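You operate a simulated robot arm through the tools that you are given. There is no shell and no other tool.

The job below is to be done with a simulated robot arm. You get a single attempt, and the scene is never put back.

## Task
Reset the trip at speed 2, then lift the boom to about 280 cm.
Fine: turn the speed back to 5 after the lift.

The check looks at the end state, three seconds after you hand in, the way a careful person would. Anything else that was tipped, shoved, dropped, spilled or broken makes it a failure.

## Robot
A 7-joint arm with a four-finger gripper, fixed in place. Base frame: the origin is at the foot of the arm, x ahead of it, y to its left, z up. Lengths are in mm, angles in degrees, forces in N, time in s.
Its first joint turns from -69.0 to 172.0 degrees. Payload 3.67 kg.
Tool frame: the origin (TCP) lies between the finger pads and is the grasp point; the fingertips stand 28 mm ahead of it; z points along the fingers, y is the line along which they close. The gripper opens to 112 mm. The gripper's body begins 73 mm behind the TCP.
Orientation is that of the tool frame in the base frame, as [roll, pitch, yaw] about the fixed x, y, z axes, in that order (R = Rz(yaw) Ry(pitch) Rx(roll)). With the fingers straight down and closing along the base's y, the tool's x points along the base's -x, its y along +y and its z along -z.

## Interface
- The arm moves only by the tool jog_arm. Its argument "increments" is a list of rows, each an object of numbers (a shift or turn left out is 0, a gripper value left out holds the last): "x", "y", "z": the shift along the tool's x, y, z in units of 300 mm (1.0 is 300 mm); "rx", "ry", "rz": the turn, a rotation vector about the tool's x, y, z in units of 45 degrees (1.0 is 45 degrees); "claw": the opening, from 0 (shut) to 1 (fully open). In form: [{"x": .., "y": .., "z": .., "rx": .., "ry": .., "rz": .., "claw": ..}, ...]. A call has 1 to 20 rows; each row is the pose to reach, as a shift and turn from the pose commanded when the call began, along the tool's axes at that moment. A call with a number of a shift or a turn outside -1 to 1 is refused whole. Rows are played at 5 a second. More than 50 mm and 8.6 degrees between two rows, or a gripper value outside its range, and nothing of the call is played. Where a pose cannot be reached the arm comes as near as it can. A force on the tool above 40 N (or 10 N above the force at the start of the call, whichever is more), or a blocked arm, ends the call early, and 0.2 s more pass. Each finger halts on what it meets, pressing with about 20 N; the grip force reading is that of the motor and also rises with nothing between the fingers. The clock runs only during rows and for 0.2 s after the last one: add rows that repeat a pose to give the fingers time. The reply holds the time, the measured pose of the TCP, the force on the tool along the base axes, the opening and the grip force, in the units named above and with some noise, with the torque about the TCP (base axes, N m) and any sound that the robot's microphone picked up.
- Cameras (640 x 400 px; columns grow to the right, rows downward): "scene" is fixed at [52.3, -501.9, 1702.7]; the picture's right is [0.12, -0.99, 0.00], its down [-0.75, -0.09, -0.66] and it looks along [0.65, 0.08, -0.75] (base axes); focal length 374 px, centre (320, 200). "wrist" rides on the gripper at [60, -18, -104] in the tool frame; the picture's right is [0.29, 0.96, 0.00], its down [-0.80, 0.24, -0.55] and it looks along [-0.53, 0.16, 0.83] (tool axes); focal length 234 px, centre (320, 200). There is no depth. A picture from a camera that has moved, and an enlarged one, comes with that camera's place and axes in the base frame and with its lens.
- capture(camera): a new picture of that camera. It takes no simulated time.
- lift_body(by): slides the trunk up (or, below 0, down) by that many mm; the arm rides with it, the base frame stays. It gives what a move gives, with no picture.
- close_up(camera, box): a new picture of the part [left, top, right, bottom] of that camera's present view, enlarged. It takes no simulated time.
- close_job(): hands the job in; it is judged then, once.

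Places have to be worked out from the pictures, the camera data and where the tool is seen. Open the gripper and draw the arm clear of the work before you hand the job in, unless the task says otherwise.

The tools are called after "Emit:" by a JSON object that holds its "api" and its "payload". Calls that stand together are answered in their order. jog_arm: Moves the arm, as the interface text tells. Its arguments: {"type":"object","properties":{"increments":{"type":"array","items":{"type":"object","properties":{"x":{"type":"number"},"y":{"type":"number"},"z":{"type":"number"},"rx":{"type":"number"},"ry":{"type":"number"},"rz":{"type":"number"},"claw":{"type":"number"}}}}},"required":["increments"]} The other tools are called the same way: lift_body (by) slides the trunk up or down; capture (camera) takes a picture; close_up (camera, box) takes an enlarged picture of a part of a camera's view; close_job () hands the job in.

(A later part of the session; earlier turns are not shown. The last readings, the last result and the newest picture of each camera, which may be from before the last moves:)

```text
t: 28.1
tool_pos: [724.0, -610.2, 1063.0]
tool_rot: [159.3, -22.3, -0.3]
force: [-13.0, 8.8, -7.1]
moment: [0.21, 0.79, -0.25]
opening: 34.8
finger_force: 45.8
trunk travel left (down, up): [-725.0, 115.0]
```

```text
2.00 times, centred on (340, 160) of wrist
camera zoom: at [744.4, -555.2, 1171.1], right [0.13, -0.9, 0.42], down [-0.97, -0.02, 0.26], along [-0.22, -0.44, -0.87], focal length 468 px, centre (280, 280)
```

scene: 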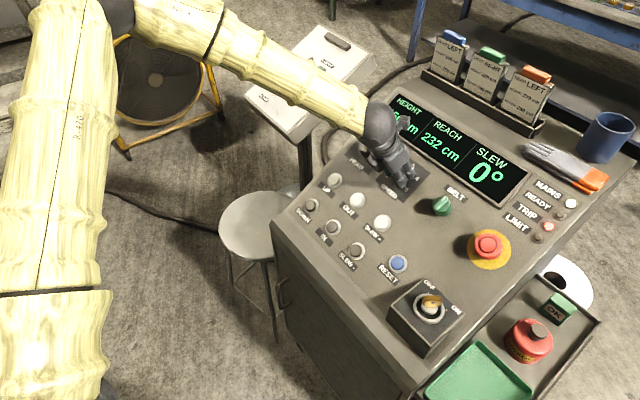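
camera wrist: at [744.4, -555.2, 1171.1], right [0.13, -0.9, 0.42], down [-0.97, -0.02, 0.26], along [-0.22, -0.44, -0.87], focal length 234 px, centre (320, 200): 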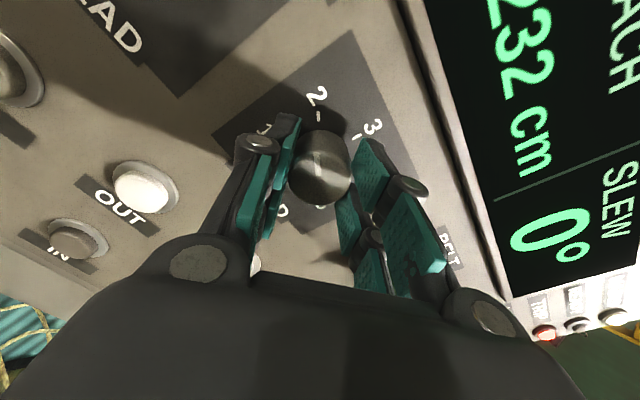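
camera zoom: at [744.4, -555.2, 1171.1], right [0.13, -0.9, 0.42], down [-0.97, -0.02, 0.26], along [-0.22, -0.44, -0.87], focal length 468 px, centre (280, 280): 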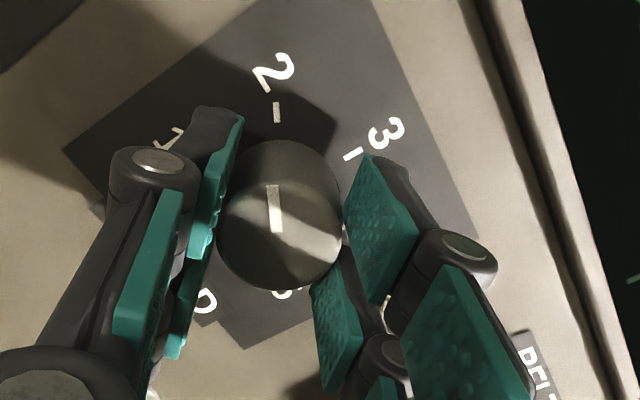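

Pointer sits on the 2 tick. I open the fingers, let it settle and withdraw 110 mm along the tool axis.

Emit:
{"api": "jog_arm", "payload": {"increments": [{"claw": 0.45}, {"claw": 0.6}, {"claw": 0.6}, {"z": -0.05, "claw": 0.6}, {"z": -0.11, "claw": 0.6}, {"z": -0.18, "claw": 0.6}, {"z": -0.25, "claw": 0.6}, {"z": -0.32, "claw": 0.6}, {"z": -0.367, "claw": 0.6}, {"z": -0.367, "claw": 0.6}]}}

Emit:
{"api": "capture", "payload": {"camera": "wrist"}}

Emit:
{"api": "close_up", "payload": {"camera": "scene", "box": [340, 130, 500, 290]}}

```text
t: 30.4
tool_pos: [685.2, -572.1, 1158.9]
tool_rot: [159.4, -22.3, -0.3]
force: [0.3, 0.5, -0.5]
moment: [0.02, -0.03, 0.03]
opening: 67.3
finger_force: 0.0
trunk travel left (down, up): [-725.0, 115.0]
```

```text
taken
camera wrist: at [705.8, -517.0, 1266.2], right [0.13, -0.9, 0.42], down [-0.97, -0.02, 0.26], along [-0.22, -0.44, -0.87], focal length 234 px, centre (320, 200)
```

wrist: 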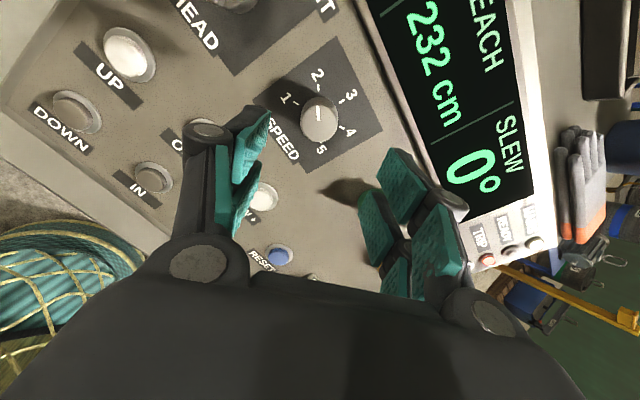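

```text
2.50 times, centred on (420, 210) of scene
camera zoom: at [52.3, -501.9, 1702.7], right [0.12, -0.99, 0.0], down [-0.75, -0.09, -0.66], along [0.65, 0.08, -0.75], focal length 935 px, centre (70, 175)
```

zoom: 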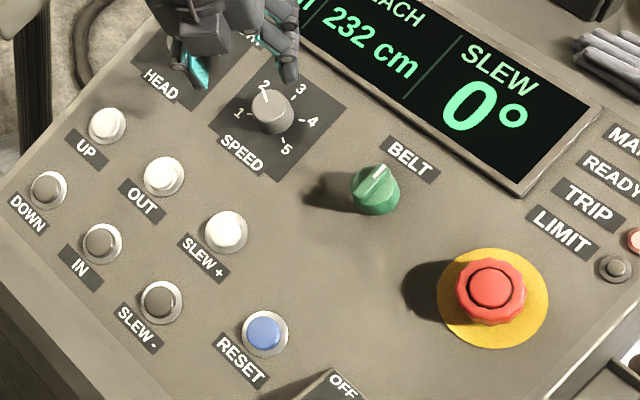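

Speed is now on 2. Next: RESET cap at about (529, -622, 957). I close the fingers and move slowly to a hover with tips about 100 mm off that button.

Emit:
{"api": "jog_arm", "payload": {"increments": [{"x": -0.06, "y": 0.001, "z": 0.003, "claw": 0.3}, {"x": -0.12, "y": 0.002, "z": 0.006, "claw": 0.0}, {"x": -0.18, "y": 0.003, "z": 0.009}, {"x": -0.24, "y": 0.004, "z": 0.012}, {"x": -0.3, "y": 0.004, "z": 0.014}, {"x": -0.36, "y": 0.005, "z": 0.016}, {"x": -0.42, "y": 0.006, "z": 0.018}, {"x": -0.48, "y": 0.007, "z": 0.02}, {"x": -0.54, "y": 0.008, "z": 0.024}, {"x": -0.6, "y": 0.009, "z": 0.026}, {"x": -0.67, "y": 0.009, "z": 0.029}, {"x": -0.735, "y": 0.01, "z": 0.032}, {"x": -0.735, "y": 0.01, "z": 0.032}]}}

Emit:
{"api": "capture", "payload": {"camera": "wrist"}}

Emit:
{"api": "capture", "payload": {"camera": "scene"}}

```text
t: 33.1
tool_pos: [484.2, -574.9, 1066.2]
tool_rot: [159.3, -22.4, -0.3]
force: [0.2, -0.2, 0.6]
moment: [-0.01, -0.01, 0.02]
opening: 0.0
finger_force: 19.5
trunk travel left (down, up): [-725.0, 115.0]
```

```text
taken
camera wrist: at [505.5, -520.2, 1173.8], right [0.13, -0.9, 0.42], down [-0.97, -0.02, 0.25], along [-0.22, -0.44, -0.87], focal length 234 px, centre (320, 200)
```

wrist: 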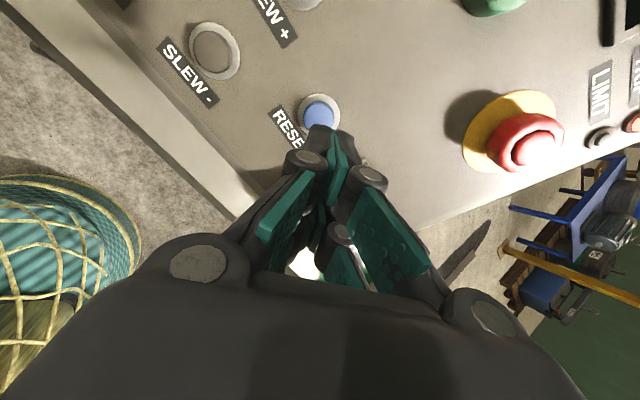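

```text
taken
```

scene: 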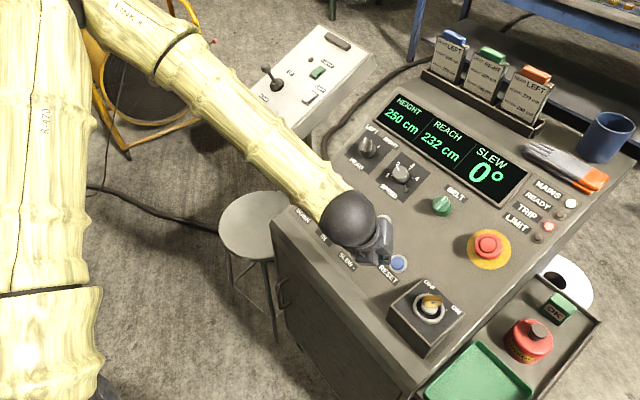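

Reached with full tilt. I measure the RESET cap relative to the tool axis.

Emit:
{"api": "close_up", "payload": {"camera": "wrist", "box": [260, 70, 380, 190]}}

```text
3.33 times, centred on (320, 130) of wrist
camera zoom: at [505.5, -520.2, 1173.8], right [0.13, -0.9, 0.42], down [-0.97, -0.02, 0.25], along [-0.22, -0.44, -0.87], focal length 781 px, centre (320, 433)
```

zoom: 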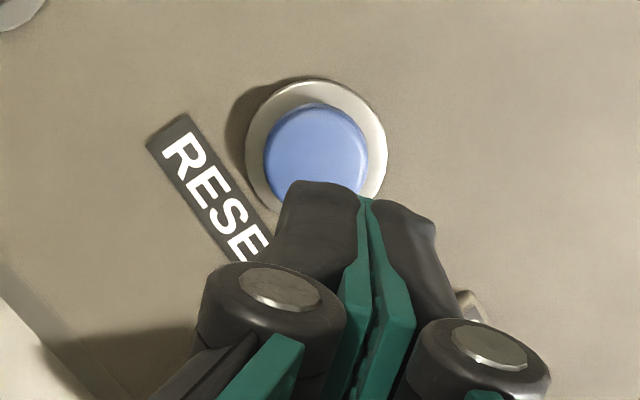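

The fingertip edge appears further toward tool +x than I expected, so I check the closed fingertip shape from the scene camera.

Emit:
{"api": "close_up", "payload": {"camera": "scene", "box": [320, 180, 420, 280]}}

Emit:
{"api": "close_up", "payload": {"camera": "wrist", "box": [240, 110, 440, 290]}}

```text
4.00 times, centred on (370, 230) of scene
camera zoom: at [52.3, -501.9, 1702.7], right [0.12, -0.99, 0.0], down [-0.75, -0.09, -0.66], along [0.65, 0.08, -0.75], focal length 1497 px, centre (120, 80)
```

zoom: 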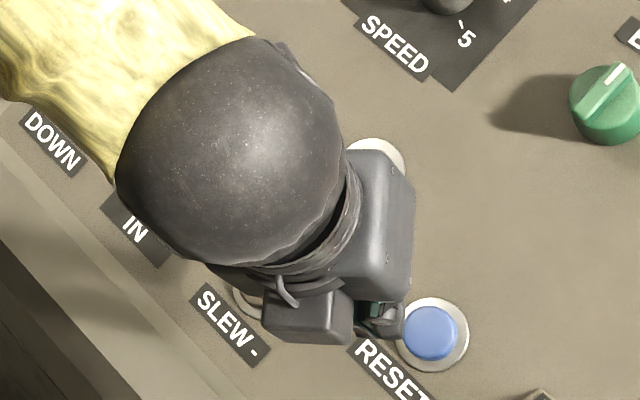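

```text
2.22 times, centred on (340, 200) of wrist
camera zoom: at [505.5, -520.2, 1173.8], right [0.13, -0.9, 0.42], down [-0.97, -0.02, 0.25], along [-0.22, -0.44, -0.87], focal length 520 px, centre (276, 200)
```

zoom: 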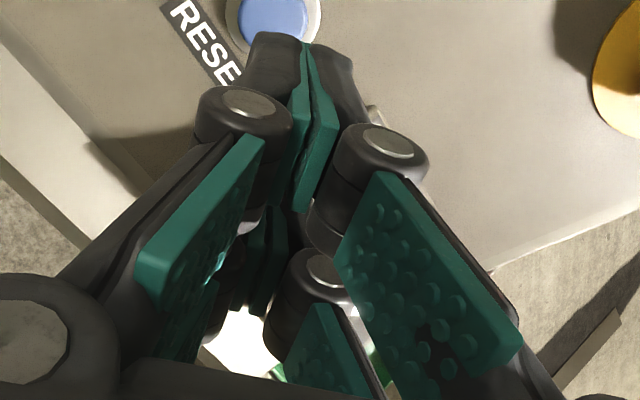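

The gripper has a front and back finger pair meeting symmetrically about the tool axis. RESET is roughly (2.5, -1.8) off the axis, 130–140 mm ahead of the TCP. I correct and advance 60 mm, then re-check.

Emit:
{"api": "jog_arm", "payload": {"increments": [{"x": 0.0083, "y": -0.006, "z": 0.05}, {"x": 0.0083, "y": -0.006, "z": 0.1}, {"x": 0.0083, "y": -0.006, "z": 0.15}, {"x": 0.0083, "y": -0.006, "z": 0.2}, {"x": 0.0083, "y": -0.006, "z": 0.2}]}}

Emit:
{"api": "close_up", "payload": {"camera": "wrist", "box": [240, 70, 440, 195]}}

Emit:
{"api": "close_up", "payload": {"camera": "scene", "box": [340, 200, 460, 300]}}

```text
t: 34.4
tool_pos: [506.9, -597.6, 1015.6]
tool_rot: [159.3, -22.4, -0.2]
force: [0.0, -0.3, -0.4]
moment: [-0.01, 0.03, -0.01]
opening: 0.0
finger_force: 19.3
trunk travel left (down, up): [-725.0, 115.0]
```

```text
3.20 times, centred on (340, 132) of wrist
camera zoom: at [529.4, -541.3, 1123.1], right [0.13, -0.9, 0.42], down [-0.97, -0.02, 0.25], along [-0.22, -0.44, -0.87], focal length 749 px, centre (256, 416)
```

zoom: 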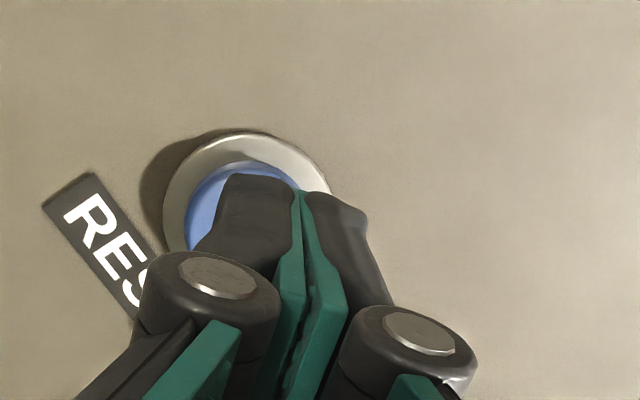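

```text
4.00 times, centred on (400, 250) of scene
camera zoom: at [52.3, -501.9, 1702.7], right [0.12, -0.99, 0.0], down [-0.75, -0.09, -0.66], along [0.65, 0.08, -0.75], focal length 1497 px, centre (0, 0)
```

zoom: 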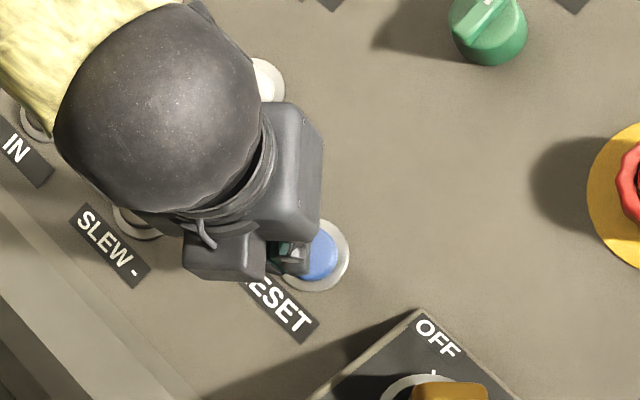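

The button is now centred within ~2 mm, about 48 mm ahead of the tips. I trim y and advance 40 mm, before the final slow press.

Emit:
{"api": "jog_arm", "payload": {"increments": [{"x": -0.002, "y": -0.006, "z": 0.035}, {"x": -0.002, "y": -0.006, "z": 0.07}, {"x": -0.002, "y": -0.006, "z": 0.1}, {"x": -0.002, "y": -0.006, "z": 0.13}, {"x": -0.002, "y": -0.006, "z": 0.13}]}}

Emit:
{"api": "close_up", "payload": {"camera": "wrist", "box": [240, 70, 440, 195]}}

Emit:
{"api": "close_up", "payload": {"camera": "scene", "box": [360, 220, 440, 280]}}

```text
t: 35.5
tool_pos: [520.5, -607.5, 981.4]
tool_rot: [159.3, -22.4, -0.3]
force: [0.2, 0.4, 0.0]
moment: [0.03, -0.03, 0.02]
opening: 0.0
finger_force: 20.2
trunk travel left (down, up): [-725.0, 115.0]
```

```text
3.20 times, centred on (340, 132) of wrist
camera zoom: at [542.3, -553.0, 1088.5], right [0.13, -0.9, 0.42], down [-0.97, -0.02, 0.25], along [-0.22, -0.44, -0.87], focal length 749 px, centre (256, 416)
```

zoom: 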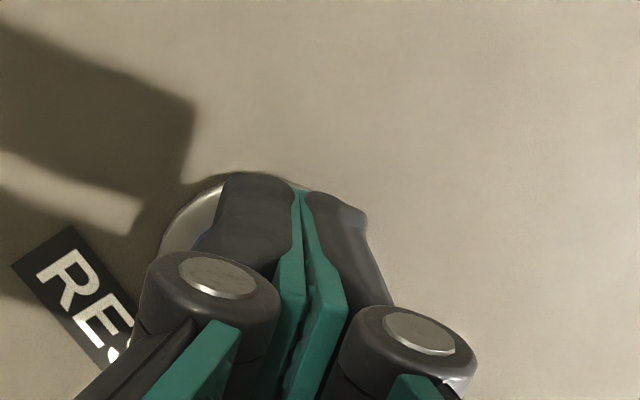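

```text
6.67 times, centred on (400, 250) of scene
camera zoom: at [52.3, -501.9, 1702.7], right [0.12, -0.99, 0.0], down [-0.75, -0.09, -0.66], along [0.65, 0.08, -0.75], focal length 2494 px, centre (-213, -133)
```

zoom: 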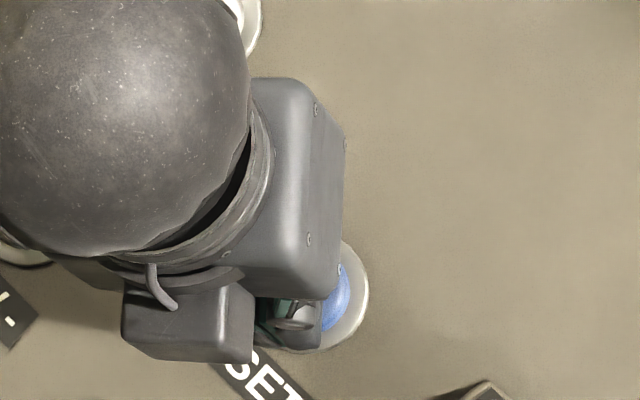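

The tips are about 8–10 mm off the cap. Now I press slowly in 1.5 mm rows, relying on the force stop.

Emit:
{"api": "jog_arm", "payload": {"increments": [{"z": 0.01}, {"z": 0.02}, {"z": 0.025}, {"z": 0.03}, {"z": 0.035}, {"z": 0.04}, {"z": 0.045}]}}

Emit:
{"api": "capture", "payload": {"camera": "scene"}}

```text
t: 37.1
tool_pos: [525.6, -612.7, 969.5]
tool_rot: [159.3, -22.4, -0.2]
force: [-1.0, 3.5, 2.6]
moment: [0.0, -0.05, 0.02]
opening: 0.1
finger_force: 19.7
trunk travel left (down, up): [-725.0, 115.0]
heard: click
```

```text
taken
```

scene: 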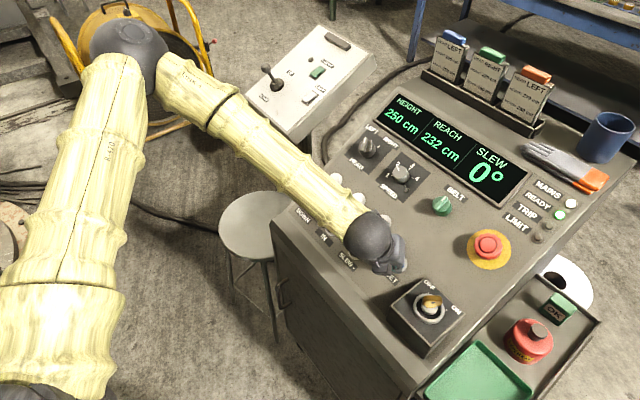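

Click heard: READY is now green and TRIP is out. I withdraw 110 mm and check that the lamps stay that way.

Emit:
{"api": "jog_arm", "payload": {"increments": [{"z": -0.03}, {"z": -0.09}, {"z": -0.15}, {"z": -0.21}, {"z": -0.27}, {"z": -0.33}, {"z": -0.367}, {"z": -0.367}]}}

Emit:
{"api": "close_up", "payload": {"camera": "scene", "box": [380, 80, 600, 260]}}

Emit:
{"api": "capture", "payload": {"camera": "wrist"}}

```text
t: 39.0
tool_pos: [487.0, -575.1, 1064.8]
tool_rot: [159.3, -22.3, -0.4]
force: [0.3, -0.5, 0.0]
moment: [0.01, 0.02, -0.02]
opening: 0.0
finger_force: 20.4
trunk travel left (down, up): [-725.0, 115.0]
```

```text
2.22 times, centred on (490, 170) of scene
camera zoom: at [52.3, -501.9, 1702.7], right [0.12, -0.99, 0.0], down [-0.75, -0.09, -0.66], along [0.65, 0.08, -0.75], focal length 832 px, centre (-58, 267)
```

zoom: 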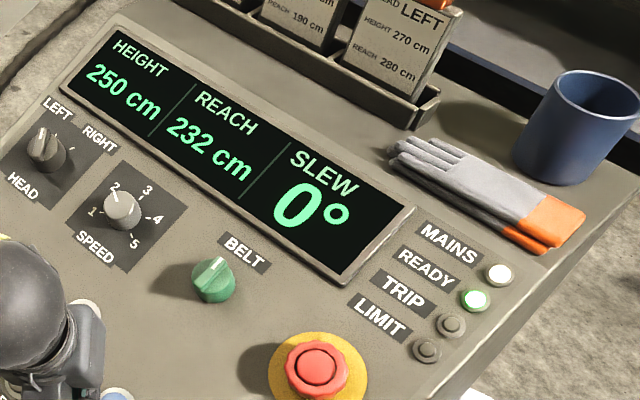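

```text
taken
camera wrist: at [507.6, -520.3, 1172.5], right [0.13, -0.9, 0.42], down [-0.97, -0.02, 0.25], along [-0.22, -0.44, -0.87], focal length 234 px, centre (320, 200)
```

wrist: 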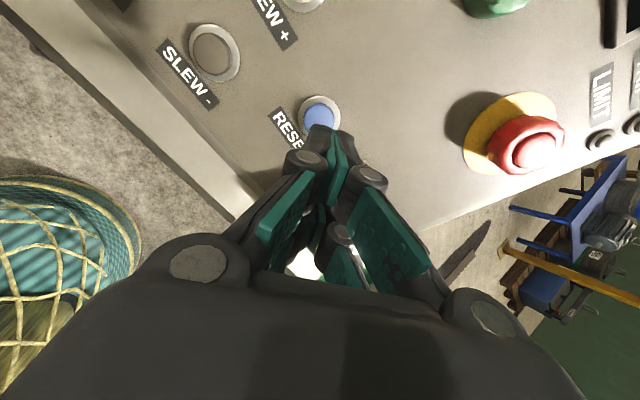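

READY lit, TRIP dark, speed on 2, HEIGHT still 250. Next I fly over to hover about 100 mm off UP, near (755, -452, 980).

Emit:
{"api": "jog_arm", "payload": {"increments": [{"x": 0.072, "y": -0.06}, {"x": 0.144, "y": -0.12, "z": -0.002}, {"x": 0.216, "y": -0.18, "z": -0.004}, {"x": 0.287, "y": -0.24, "z": -0.005}, {"x": 0.359, "y": -0.299, "z": -0.006}, {"x": 0.431, "y": -0.359, "z": -0.007}, {"x": 0.503, "y": -0.419, "z": -0.008}, {"x": 0.574, "y": -0.478, "z": -0.009}, {"x": 0.646, "y": -0.538, "z": -0.01}, {"x": 0.718, "y": -0.598, "z": -0.011}, {"x": 0.718, "y": -0.598, "z": -0.011}]}}

Emit:
{"api": "capture", "payload": {"camera": "scene"}}

Emit:
{"api": "capture", "payload": {"camera": "wrist"}}

Emit:
{"api": "close_up", "payload": {"camera": "wrist", "box": [240, 50, 440, 175]}}

```text
t: 40.8
tool_pos: [626.8, -453.9, 1004.3]
tool_rot: [159.8, -14.4, -2.0]
force: [0.0, 0.3, 0.1]
moment: [-0.02, 0.03, 0.01]
opening: 0.1
finger_force: 19.4
trunk travel left (down, up): [-725.0, 115.0]
stopped in row 9: the arm was blocked; the commanded pose is now the measured one
```

```text
taken
```

scene: 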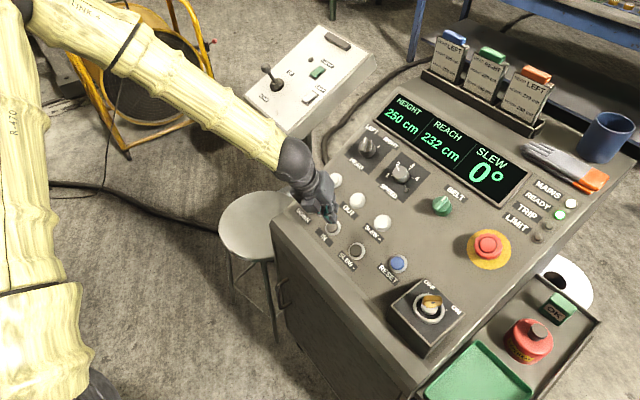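

```text
taken
camera wrist: at [663.8, -401.0, 1108.3], right [0.17, -0.91, 0.39], down [-0.92, 0.0, 0.39], along [-0.35, -0.42, -0.84], focal length 234 px, centre (320, 200)
```

wrist: 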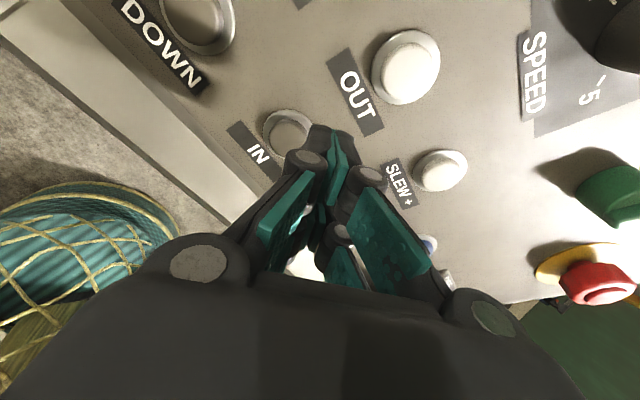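

```text
3.20 times, centred on (340, 112) of wrist
camera zoom: at [663.8, -401.0, 1108.3], right [0.17, -0.91, 0.39], down [-0.92, 0.0, 0.39], along [-0.35, -0.42, -0.84], focal length 749 px, centre (256, 480)
```

zoom: 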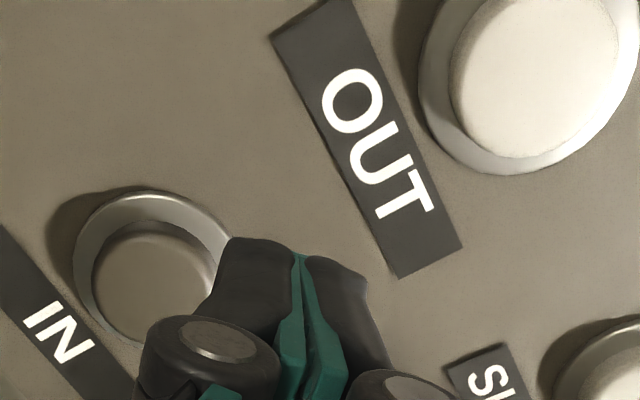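

The arm stalled again with sag (tilt now 8° short), still clear of the panel. Sag suggests it wants the tool lower relative to the trunk, so I raise the trunk 110 mm, which is a safe direction.

Emit:
{"api": "lift_body", "payload": {"by": 110}}

Emit:
{"api": "jog_arm", "payload": {"increments": [{"x": 0.032, "y": -0.024, "z": 0.0}, {"x": 0.063, "y": -0.048, "z": 0.0}, {"x": 0.095, "y": -0.072, "z": 0.0}, {"x": 0.126, "y": -0.097, "z": 0.0}, {"x": 0.158, "y": -0.121, "z": 0.0}, {"x": 0.189, "y": -0.145, "z": 0.0}, {"x": 0.22, "y": -0.169, "z": 0.0}, {"x": 0.252, "y": -0.193, "z": 0.0}, {"x": 0.252, "y": -0.193, "z": 0.0}]}}

Emit:
{"api": "capture", "payload": {"camera": "scene"}}

Emit:
{"api": "capture", "payload": {"camera": "wrist"}}

```text
t: 42.2
tool_pos: [626.5, -453.8, 1115.4]
tool_rot: [159.8, -14.4, -2.0]
force: [0.4, 0.1, -0.1]
moment: [-0.02, 0.0, 0.01]
opening: 0.0
finger_force: 19.8
trunk travel left (down, up): [-835.0, 5.0]
```

```text
t: 44.2
tool_pos: [698.6, -410.7, 1100.9]
tool_rot: [160.1, -13.4, -2.9]
force: [-0.5, 0.4, -0.2]
moment: [0.0, 0.01, 0.03]
opening: 0.1
finger_force: 20.1
trunk travel left (down, up): [-835.0, 5.0]
```

```text
taken
```

scene: 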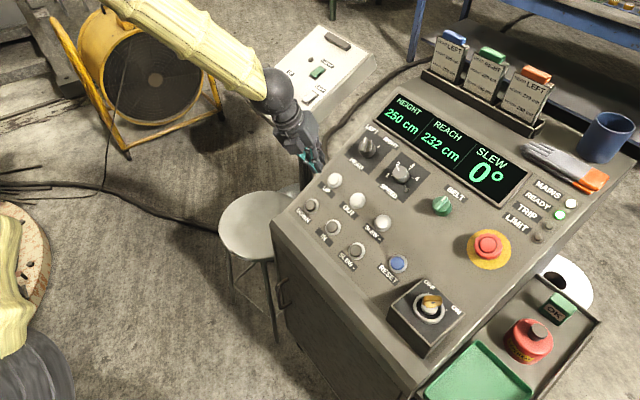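

```text
taken
camera wrist: at [738.7, -358.3, 1204.7], right [0.16, -0.91, 0.38], down [-0.92, 0.01, 0.4], along [-0.37, -0.41, -0.83], focal length 234 px, centre (320, 200)
```

wrist: 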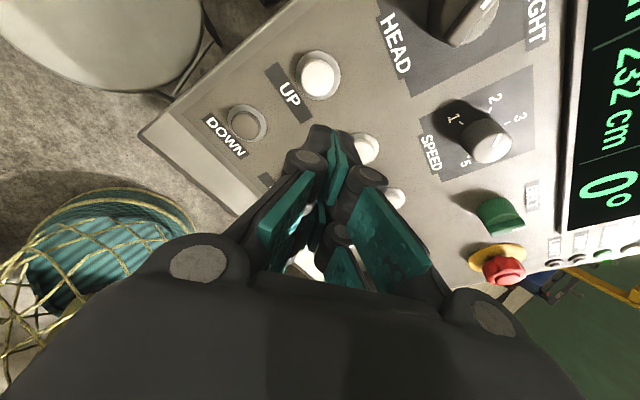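

Tool is hovering clear near UP. I try to regain the missing ~9° of tilt slowly.

Emit:
{"api": "jog_arm", "payload": {"increments": [{"ry": 0.016}, {"ry": 0.032}, {"ry": 0.048}, {"ry": 0.064}, {"ry": 0.08}, {"ry": 0.096}, {"ry": 0.112}, {"ry": 0.128}, {"ry": 0.144}, {"ry": 0.16}, {"ry": 0.176}, {"ry": 0.19}, {"ry": 0.19}]}}

```text
t: 47.0
tool_pos: [701.6, -409.9, 1109.3]
tool_rot: [159.9, -22.3, -0.5]
force: [-0.2, 0.0, -0.2]
moment: [-0.02, 0.0, -0.04]
opening: 0.0
finger_force: 20.4
trunk travel left (down, up): [-835.0, 5.0]
```

Full alignment regained with no sag. Now I measure UP relative to the tool.

Emit:
{"api": "close_up", "payload": {"camera": "wrist", "box": [220, 20, 420, 145]}}

Emit:
{"api": "capture", "payload": {"camera": "wrist"}}

```text
3.20 times, centred on (320, 82) of wrist
camera zoom: at [723.0, -356.7, 1217.1], right [0.13, -0.9, 0.41], down [-0.97, -0.03, 0.25], along [-0.22, -0.43, -0.87], focal length 749 px, centre (320, 576)
```

zoom: 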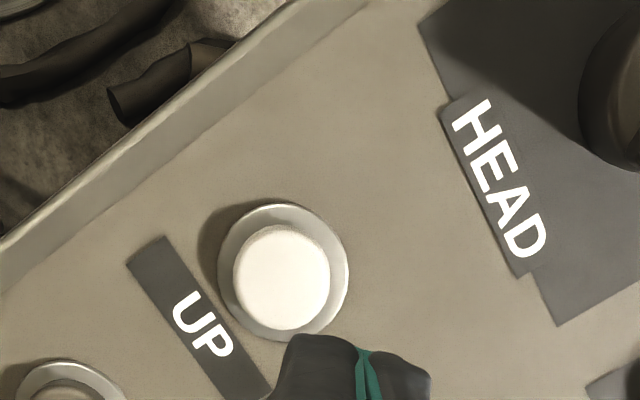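

```text
taken
camera wrist: at [723.0, -356.7, 1217.1], right [0.13, -0.9, 0.41], down [-0.97, -0.03, 0.25], along [-0.22, -0.43, -0.87], focal length 234 px, centre (320, 200)
```

wrist: 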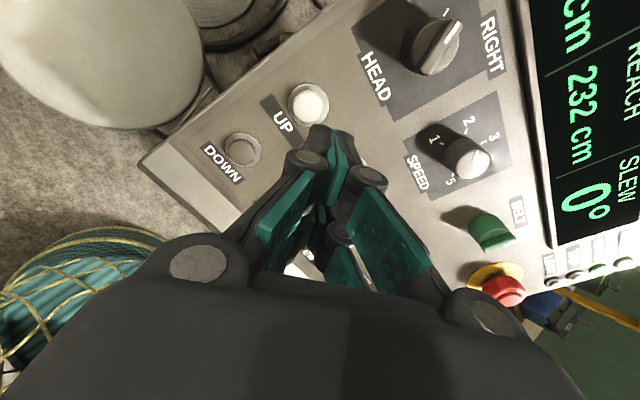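

UP is at tool (5, -14), cap about 152 mm ahead. I correct laterally and advance 85 mm slowly.

Emit:
{"api": "jog_arm", "payload": {"increments": [{"x": 0.008, "y": -0.024, "z": 0.03}, {"x": 0.0167, "y": -0.0473, "z": 0.06}, {"x": 0.0167, "y": -0.0473, "z": 0.1}, {"x": 0.0167, "y": -0.0473, "z": 0.14}, {"x": 0.0167, "y": -0.0473, "z": 0.18}, {"x": 0.0167, "y": -0.0473, "z": 0.22}, {"x": 0.0167, "y": -0.0473, "z": 0.255}, {"x": 0.0167, "y": -0.0473, "z": 0.283}, {"x": 0.0167, "y": -0.0473, "z": 0.283}, {"x": 0.0167, "y": -0.0473, "z": 0.283}]}}

Emit:
{"api": "close_up", "payload": {"camera": "wrist", "box": [240, 70, 440, 195]}}

Emit:
{"api": "capture", "payload": {"camera": "scene"}}

```text
t: 49.2
tool_pos: [744.5, -418.8, 1038.5]
tool_rot: [158.7, -22.5, 1.2]
force: [0.6, 1.2, 0.0]
moment: [-0.01, -0.01, 0.03]
opening: 0.0
finger_force: 20.3
trunk travel left (down, up): [-835.0, 5.0]
```

```text
3.20 times, centred on (340, 132) of wrist
camera zoom: at [764.6, -361.5, 1145.6], right [0.15, -0.89, 0.43], down [-0.97, -0.05, 0.25], along [-0.21, -0.46, -0.87], focal length 749 px, centre (256, 416)
```

zoom: 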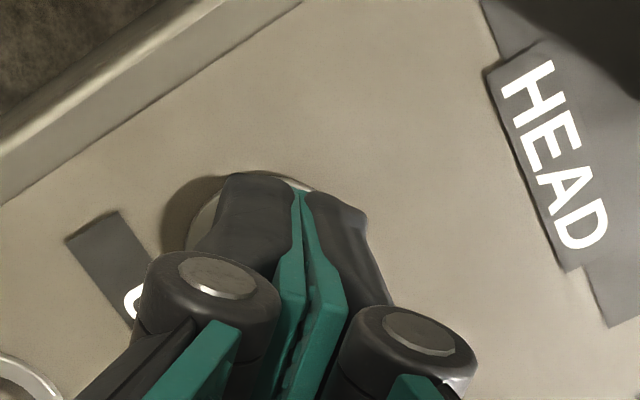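

```text
taken
```

scene: 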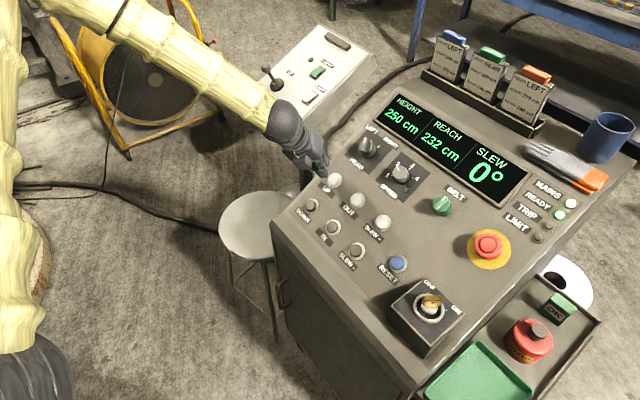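

The TCP lags its commanded point by ~10 mm, putting UP at roughly tool (-7, +6). I hold still for two seconds to see whether this is lag or a limit.

Emit:
{"api": "jog_arm", "payload": {"increments": [{"x": 0}, {"x": 0}, {"x": 0}, {"x": 0}, {"x": 0}, {"x": 0}, {"x": 0}, {"x": 0}, {"x": 0}, {"x": 0}]}}

```text
t: 51.4
tool_pos: [745.2, -417.4, 1039.9]
tool_rot: [158.7, -22.3, 1.4]
force: [-0.1, 0.1, 0.2]
moment: [-0.03, -0.01, -0.01]
opening: 0.0
finger_force: 19.9
trunk travel left (down, up): [-835.0, 5.0]
```

The offset is steady, so it's a joint limit at this relative height. I back off 55 mm, lower the trunk 50 mm to a mid relative height, and check tracking there.

Emit:
{"api": "jog_arm", "payload": {"increments": [{"z": -0.04}, {"z": -0.08}, {"z": -0.12}, {"z": -0.16}, {"z": -0.2}, {"z": -0.2}, {"z": -0.2}]}}

Emit:
{"api": "lift_body", "payload": {"by": -50}}

Emit:
{"api": "jog_arm", "payload": {"increments": [{"x": 0}, {"x": 0}, {"x": 0}, {"x": 0}]}}

```text
t: 53.0
tool_pos: [717.2, -399.8, 1084.9]
tool_rot: [158.9, -22.0, 0.9]
force: [-0.4, 0.1, -0.4]
moment: [0.02, 0.03, 0.03]
opening: 0.0
finger_force: 20.0
trunk travel left (down, up): [-835.0, 5.0]
```

```text
t: 53.9
tool_pos: [720.2, -399.3, 1036.6]
tool_rot: [159.0, -22.3, 0.8]
force: [-0.2, 0.3, -1.3]
moment: [-0.01, 0.0, 0.0]
opening: 0.0
finger_force: 19.8
trunk travel left (down, up): [-785.0, 55.0]
```

```text
t: 54.9
tool_pos: [719.0, -399.3, 1036.5]
tool_rot: [159.1, -22.4, 0.8]
force: [-0.8, 0.8, 0.5]
moment: [0.01, 0.04, 0.0]
opening: 0.2
finger_force: 19.9
trunk travel left (down, up): [-785.0, 55.0]
```

Tracking is better here (a few mm off). UP's cap works out to base (762, -449, 975), i.e. tool (16, 21, 86) from here. I shift laterally with a 25 mm advance and re-check by picture.

Emit:
{"api": "jog_arm", "payload": {"increments": [{"x": 0.013, "y": 0.0175, "z": 0.015}, {"x": 0.026, "y": 0.035, "z": 0.03}, {"x": 0.039, "y": 0.0525, "z": 0.05}, {"x": 0.052, "y": 0.07, "z": 0.065}, {"x": 0.052, "y": 0.07, "z": 0.083}, {"x": 0.052, "y": 0.07, "z": 0.083}, {"x": 0.052, "y": 0.07, "z": 0.083}]}}

Emit:
{"api": "close_up", "payload": {"camera": "wrist", "box": [240, 70, 440, 195]}}

Emit:
{"api": "capture", "payload": {"camera": "scene"}}

```text
t: 56.5
tool_pos: [743.3, -423.1, 1032.2]
tool_rot: [158.7, -22.5, 1.4]
force: [-0.1, 0.2, 0.1]
moment: [0.01, 0.01, -0.02]
opening: 0.0
finger_force: 20.4
trunk travel left (down, up): [-785.0, 55.0]
```

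```text
3.20 times, centred on (340, 132) of wrist
camera zoom: at [762.5, -367.8, 1138.3], right [0.15, -0.89, 0.43], down [-0.97, -0.05, 0.25], along [-0.21, -0.46, -0.87], focal length 749 px, centre (256, 416)
```

zoom: 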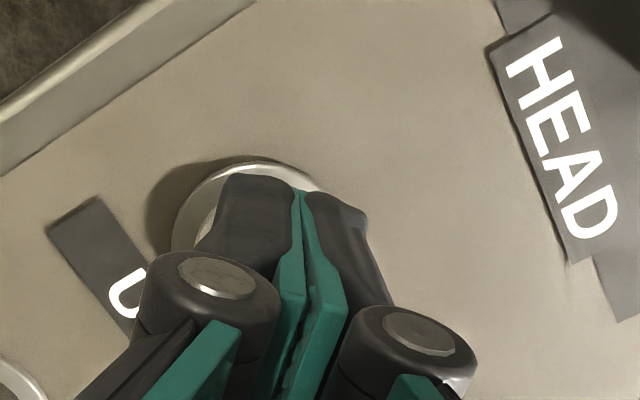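

```text
taken
```

scene: 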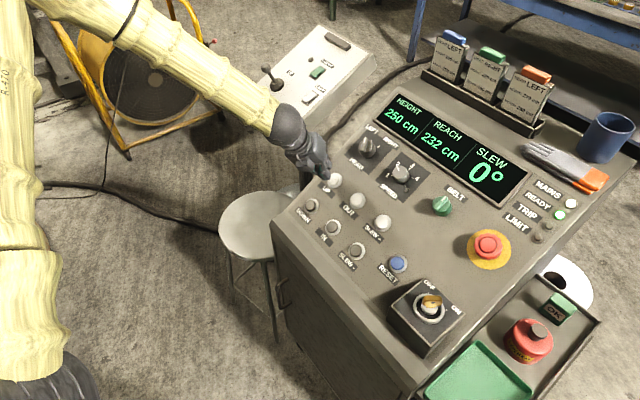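

UP is now about (-3.5, +2.6) off axis and 37 mm ahead of the tips. I trim and advance 25 mm.

Emit:
{"api": "jog_arm", "payload": {"increments": [{"x": -0.012, "y": 0.009, "z": 0.02}, {"x": -0.012, "y": 0.009, "z": 0.04}, {"x": -0.012, "y": 0.009, "z": 0.06}, {"x": -0.012, "y": 0.009, "z": 0.083}, {"x": -0.012, "y": 0.009, "z": 0.083}, {"x": -0.012, "y": 0.009, "z": 0.083}]}}

Emit:
{"api": "close_up", "payload": {"camera": "wrist", "box": [240, 70, 440, 195]}}

Emit:
{"api": "close_up", "payload": {"camera": "scene", "box": [270, 110, 410, 210]}}

```text
t: 57.9
tool_pos: [748.0, -437.1, 1009.4]
tool_rot: [158.6, -22.4, 1.2]
force: [0.7, 0.3, -0.2]
moment: [-0.02, 0.01, 0.02]
opening: 0.3
finger_force: 20.2
trunk travel left (down, up): [-785.0, 55.0]
```

```text
3.20 times, centred on (340, 132) of wrist
camera zoom: at [766.8, -380.3, 1116.4], right [0.15, -0.89, 0.43], down [-0.97, -0.04, 0.25], along [-0.21, -0.46, -0.87], focal length 749 px, centre (256, 416)
```

zoom: 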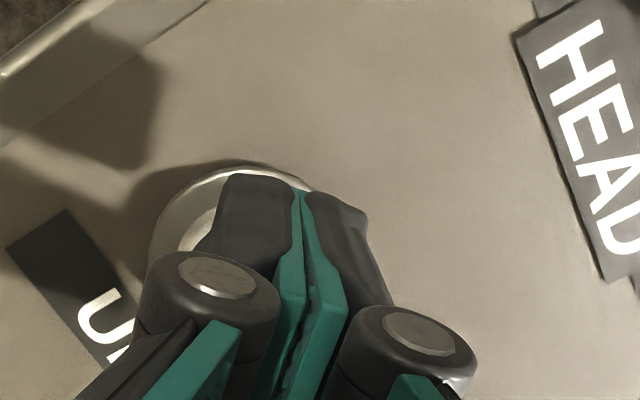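

```text
4.00 times, centred on (340, 160) of scene
camera zoom: at [52.3, -501.9, 1702.7], right [0.12, -0.99, 0.0], down [-0.75, -0.09, -0.66], along [0.65, 0.08, -0.75], focal length 1497 px, centre (240, 360)
```

zoom: 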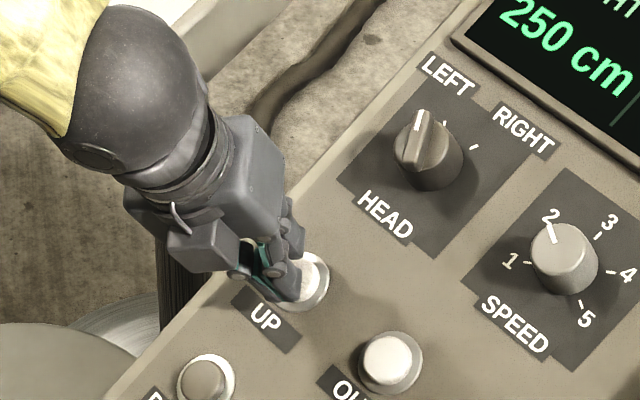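

Within 2 mm of centre, tips about 11 mm off. I approach 8 mm first, then press in small separate calls so I can watch HEIGHT.

Emit:
{"api": "jog_arm", "payload": {"increments": [{"x": 0.002, "y": -0.005, "z": 0.013}, {"x": 0.002, "y": -0.005, "z": 0.027}, {"x": 0.002, "y": -0.005, "z": 0.027}]}}

Emit:
{"api": "jog_arm", "payload": {"increments": [{"z": 0.005}, {"z": 0.01}]}}

Emit:
{"api": "close_up", "payload": {"camera": "scene", "box": [270, 80, 430, 210]}}

```text
t: 58.7
tool_pos: [750.2, -436.3, 1001.9]
tool_rot: [158.7, -22.5, 1.2]
force: [0.2, -0.3, -0.3]
moment: [0.0, -0.02, 0.0]
opening: 0.3
finger_force: 20.9
trunk travel left (down, up): [-785.0, 55.0]
```

```text
t: 59.3
tool_pos: [752.4, -439.0, 1000.3]
tool_rot: [158.7, -22.5, 1.4]
force: [-0.4, 0.4, 0.6]
moment: [0.0, -0.01, 0.01]
opening: 0.0
finger_force: 19.9
trunk travel left (down, up): [-785.0, 55.0]
```

```text
3.08 times, centred on (350, 145) of scene
camera zoom: at [52.3, -501.9, 1702.7], right [0.12, -0.99, 0.0], down [-0.75, -0.09, -0.66], along [0.65, 0.08, -0.75], focal length 1151 px, centre (228, 369)
```

zoom: 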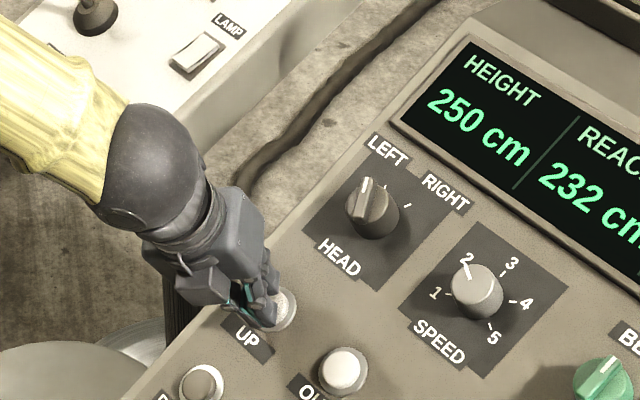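

No contact yet. Continue in small increments.

Emit:
{"api": "jog_arm", "payload": {"increments": [{"z": 0.005}, {"z": 0.01}, {"z": 0.01}]}}

Emit:
{"api": "jog_arm", "payload": {"increments": [{"z": 0.005}]}}

Emit:
{"api": "close_up", "payload": {"camera": "scene", "box": [270, 80, 430, 210]}}

```text
t: 60.1
tool_pos: [754.0, -439.7, 998.1]
tool_rot: [158.8, -22.5, 1.4]
force: [-1.5, -0.5, 2.0]
moment: [-0.02, 0.02, -0.06]
opening: 0.0
finger_force: 19.7
trunk travel left (down, up): [-785.0, 55.0]
```

```text
t: 60.5
tool_pos: [753.4, -439.9, 996.2]
tool_rot: [158.7, -22.5, 1.4]
force: [-1.7, 1.2, 0.4]
moment: [0.0, 0.02, 0.0]
opening: 0.0
finger_force: 20.4
trunk travel left (down, up): [-785.0, 55.0]
```

```text
3.08 times, centred on (350, 145) of scene
camera zoom: at [52.3, -501.9, 1702.7], right [0.12, -0.99, 0.0], down [-0.75, -0.09, -0.66], along [0.65, 0.08, -0.75], focal length 1151 px, centre (228, 369)
```

zoom: 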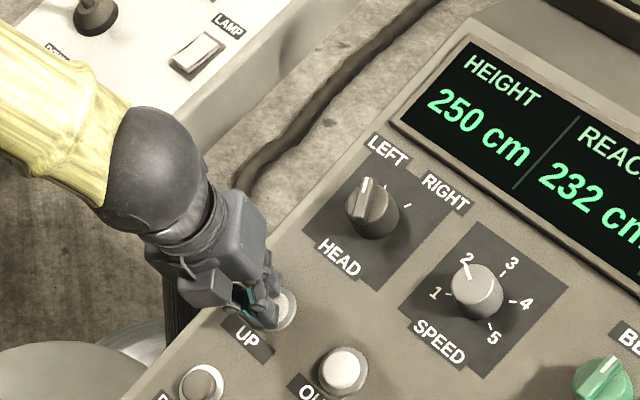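

Light contact (about 2 N). I push a further 1.5 mm at a time.

Emit:
{"api": "jog_arm", "payload": {"increments": [{"z": 0.005}]}}

Emit:
{"api": "jog_arm", "payload": {"increments": [{"z": 0.005}]}}

Emit:
{"api": "close_up", "payload": {"camera": "scene", "box": [270, 80, 430, 210]}}

```text
t: 60.9
tool_pos: [754.4, -439.4, 995.2]
tool_rot: [158.7, -22.5, 1.3]
force: [-2.0, 3.0, 1.6]
moment: [0.02, -0.03, -0.01]
opening: 0.2
finger_force: 20.1
trunk travel left (down, up): [-785.0, 55.0]
heard: click
```

```text
t: 61.3
tool_pos: [755.2, -440.7, 994.3]
tool_rot: [158.7, -22.4, 1.2]
force: [-0.5, 2.0, 3.1]
moment: [-0.01, 0.01, 0.03]
opening: 0.1
finger_force: 20.1
trunk travel left (down, up): [-785.0, 55.0]
```

```text
3.08 times, centred on (350, 145) of scene
camera zoom: at [52.3, -501.9, 1702.7], right [0.12, -0.99, 0.0], down [-0.75, -0.09, -0.66], along [0.65, 0.08, -0.75], focal length 1151 px, centre (228, 369)
```

zoom: 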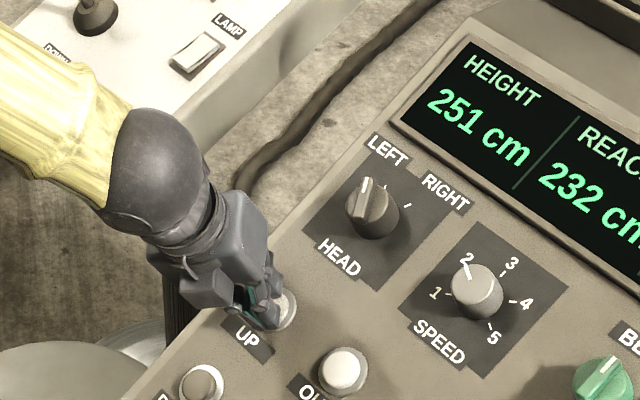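

The boom is lifting: HEIGHT 251. I hold for about 2 s and read the rate.

Emit:
{"api": "jog_arm", "payload": {"increments": [{"z": 0}, {"z": 0}, {"z": 0}, {"z": 0}, {"z": 0}, {"z": 0}, {"z": 0}, {"z": 0}]}}

Emit:
{"api": "close_up", "payload": {"camera": "scene", "box": [370, 80, 570, 240]}}

```text
t: 63.1
tool_pos: [755.0, -440.5, 995.0]
tool_rot: [158.7, -22.5, 1.3]
force: [-1.2, -0.1, 3.9]
moment: [-0.09, -0.03, 0.0]
opening: 0.0
finger_force: 20.1
trunk travel left (down, up): [-785.0, 55.0]
```

```text
2.50 times, centred on (470, 160) of scene
camera zoom: at [52.3, -501.9, 1702.7], right [0.12, -0.99, 0.0], down [-0.75, -0.09, -0.66], along [0.65, 0.08, -0.75], focal length 935 px, centre (-55, 300)
```

zoom: 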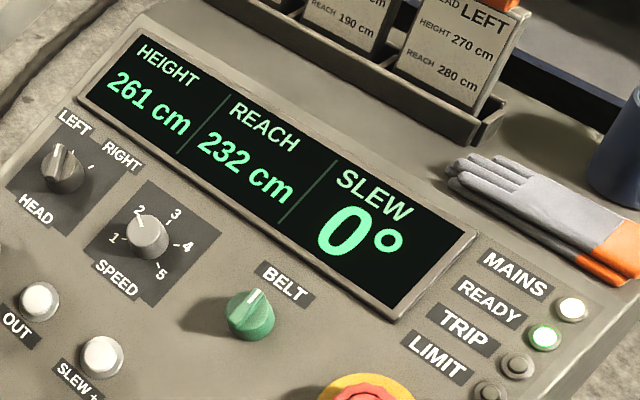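

Rate is about 5.6 cm/s. I hold for 2.6 s more, expecting ~275.

Emit:
{"api": "jog_arm", "payload": {"increments": [{"z": 0}, {"z": 0}, {"z": 0}, {"z": 0}, {"z": 0}, {"z": 0}, {"z": 0}, {"z": 0}, {"z": 0}, {"z": 0}, {"z": 0}]}}

Emit:
{"api": "close_up", "payload": {"camera": "scene", "box": [370, 80, 570, 240]}}

```text
t: 65.5
tool_pos: [755.2, -439.9, 993.7]
tool_rot: [158.6, -22.5, 1.3]
force: [-1.2, 1.0, 2.2]
moment: [0.0, -0.01, -0.02]
opening: 0.1
finger_force: 19.9
trunk travel left (down, up): [-785.0, 55.0]
```

```text
2.50 times, centred on (470, 160) of scene
camera zoom: at [52.3, -501.9, 1702.7], right [0.12, -0.99, 0.0], down [-0.75, -0.09, -0.66], along [0.65, 0.08, -0.75], focal length 935 px, centre (-55, 300)
```

zoom: 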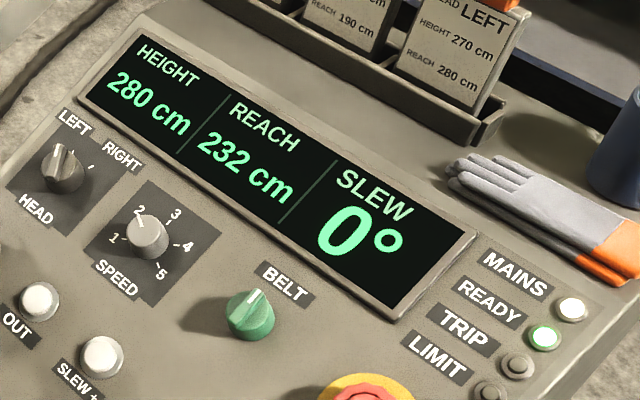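

HEIGHT reads 280 already, so I release immediately.

Emit:
{"api": "jog_arm", "payload": {"increments": [{"z": -0.15}, {"z": -0.25}, {"z": -0.3}, {"z": -0.3}]}}

Emit:
{"api": "close_up", "payload": {"camera": "scene", "box": [370, 80, 570, 240]}}

Emit:
{"api": "capture", "payload": {"camera": "scene"}}

```text
t: 66.5
tool_pos: [716.8, -418.6, 1058.9]
tool_rot: [159.0, -21.4, 0.3]
force: [0.0, 0.4, 0.2]
moment: [0.0, 0.0, -0.01]
opening: 0.0
finger_force: 20.2
trunk travel left (down, up): [-785.0, 55.0]
```

```text
2.50 times, centred on (470, 160) of scene
camera zoom: at [52.3, -501.9, 1702.7], right [0.12, -0.99, 0.0], down [-0.75, -0.09, -0.66], along [0.65, 0.08, -0.75], focal length 935 px, centre (-55, 300)
```

zoom: 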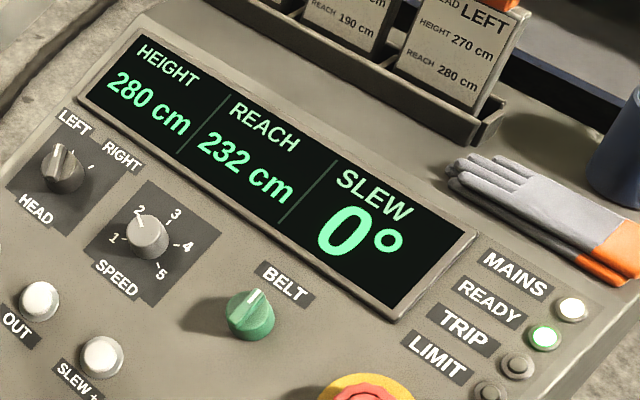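

```text
taken
```

scene: 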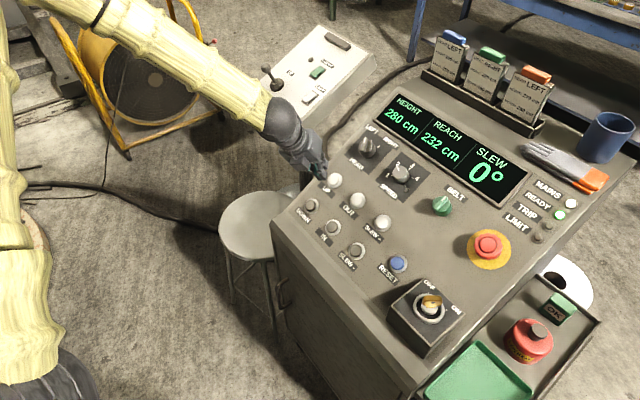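

HEIGHT holds at 280, READY on, no trip or limit. Next I move back over the SPEED knob to return it to 5, opening the fingers on arrival.

Emit:
{"api": "jog_arm", "payload": {"increments": [{"z": -0.07}, {"x": 0.0, "y": 0.06, "z": -0.14}, {"x": 0.003, "y": 0.13, "z": -0.142}, {"x": 0.006, "y": 0.2, "z": -0.142}, {"x": 0.009, "y": 0.27, "z": -0.142}, {"x": 0.012, "y": 0.34, "z": -0.142}, {"x": 0.015, "y": 0.41, "z": -0.142}, {"x": 0.018, "y": 0.48, "z": -0.142}, {"x": 0.021, "y": 0.55, "z": -0.142}, {"x": 0.021, "y": 0.603, "z": -0.142, "claw": 0.3}, {"x": 0.021, "y": 0.603, "z": -0.142, "claw": 0.6}, {"x": 0.021, "y": 0.603, "z": -0.142, "claw": 0.6}]}}

Emit:
{"api": "capture", "payload": {"camera": "wrist"}}

Emit:
{"api": "capture", "payload": {"camera": "scene"}}

```text
t: 69.1
tool_pos: [691.8, -561.4, 1171.1]
tool_rot: [158.7, -22.5, 1.3]
force: [0.3, 0.3, 0.7]
moment: [-0.01, 0.0, 0.04]
opening: 67.2
finger_force: 0.1
trunk travel left (down, up): [-785.0, 55.0]
```

```text
taken
camera wrist: at [711.1, -505.6, 1276.9], right [0.15, -0.89, 0.43], down [-0.97, -0.05, 0.25], along [-0.21, -0.46, -0.87], focal length 234 px, centre (320, 200)
```

wrist: 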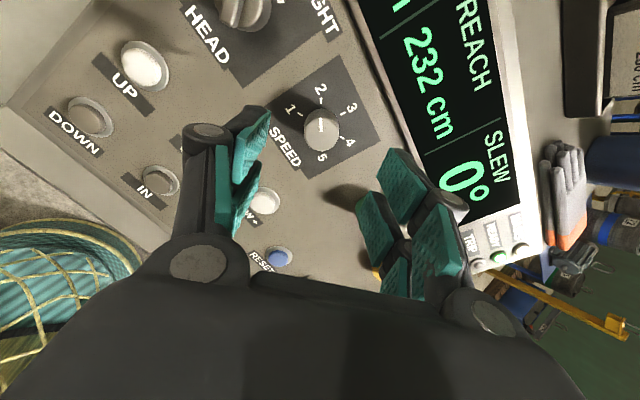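

```text
taken
```

scene: 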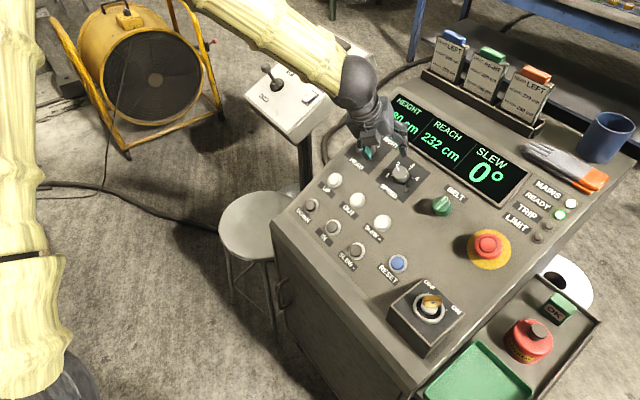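

TCP is ~122 mm from the earlier grasp point (724, -610, 1063.5). I go to within about 45 mm with lateral correction, then verify.

Emit:
{"api": "jog_arm", "payload": {"increments": [{"x": -0.014, "y": 0.006, "z": 0.05}, {"x": -0.028, "y": 0.012, "z": 0.1}, {"x": -0.0417, "y": 0.0183, "z": 0.15}, {"x": -0.0417, "y": 0.0183, "z": 0.2}, {"x": -0.0417, "y": 0.0183, "z": 0.25}, {"x": -0.0417, "y": 0.0183, "z": 0.25}, {"x": -0.0417, "y": 0.0183, "z": 0.25}]}}

Emit:
{"api": "close_up", "payload": {"camera": "wrist", "box": [220, 60, 420, 260]}}

```text
t: 70.7
tool_pos: [706.7, -595.4, 1102.2]
tool_rot: [158.8, -22.5, 1.3]
force: [-1.0, 0.4, 0.4]
moment: [-0.01, 0.01, 0.0]
opening: 67.0
finger_force: 0.1
trunk travel left (down, up): [-785.0, 55.0]
```

```text
2.00 times, centred on (320, 160) of wrist
camera zoom: at [726.0, -538.6, 1208.5], right [0.15, -0.89, 0.43], down [-0.97, -0.04, 0.25], along [-0.21, -0.46, -0.87], focal length 468 px, centre (320, 280)
```

zoom: 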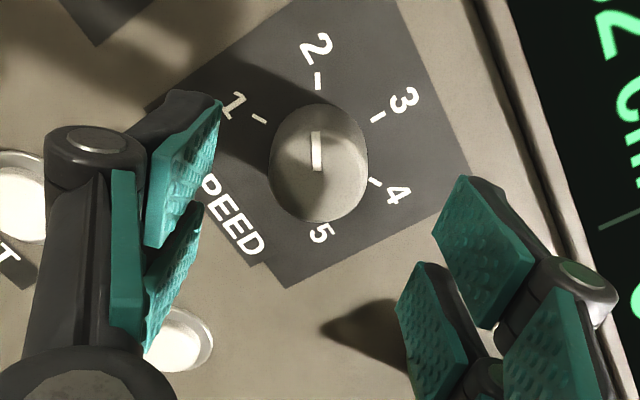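

Aligned: the knob is on axis. I advance the last 45 mm and close.

Emit:
{"api": "jog_arm", "payload": {"increments": [{"x": 0.003, "y": -0.0047, "z": 0.05}, {"x": 0.003, "y": -0.0047, "z": 0.1}, {"x": 0.003, "y": -0.0047, "z": 0.13}, {"x": 0.003, "y": -0.0047, "z": 0.147}, {"x": 0.003, "y": -0.0047, "z": 0.147}, {"x": 0.003, "y": -0.0047, "z": 0.147, "claw": 0.4}, {"x": 0.003, "y": -0.0047, "z": 0.147, "claw": 0.3}, {"x": 0.003, "y": -0.0047, "z": 0.147, "claw": 0.2}, {"x": 0.003, "y": -0.0047, "z": 0.147, "claw": 0.2}, {"x": 0.003, "y": -0.0047, "z": 0.147, "claw": 0.2}]}}

Emit:
{"api": "close_up", "payload": {"camera": "wrist", "box": [220, 60, 420, 260]}}

```text
t: 72.9
tool_pos: [725.6, -610.0, 1064.4]
tool_rot: [158.7, -22.5, 1.3]
force: [0.0, -1.3, 0.7]
moment: [-0.06, -0.08, 0.01]
opening: 35.1
finger_force: 45.4
trunk travel left (down, up): [-785.0, 55.0]
```

```text
2.00 times, centred on (320, 160) of wrist
camera zoom: at [743.9, -553.7, 1170.9], right [0.15, -0.89, 0.43], down [-0.97, -0.04, 0.25], along [-0.2, -0.46, -0.87], focal length 468 px, centre (320, 280)
```

zoom: 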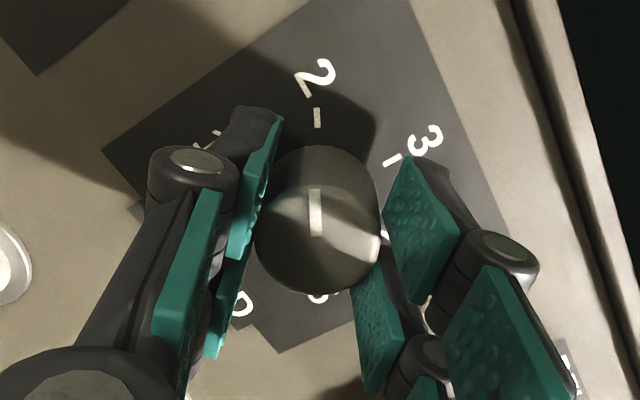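

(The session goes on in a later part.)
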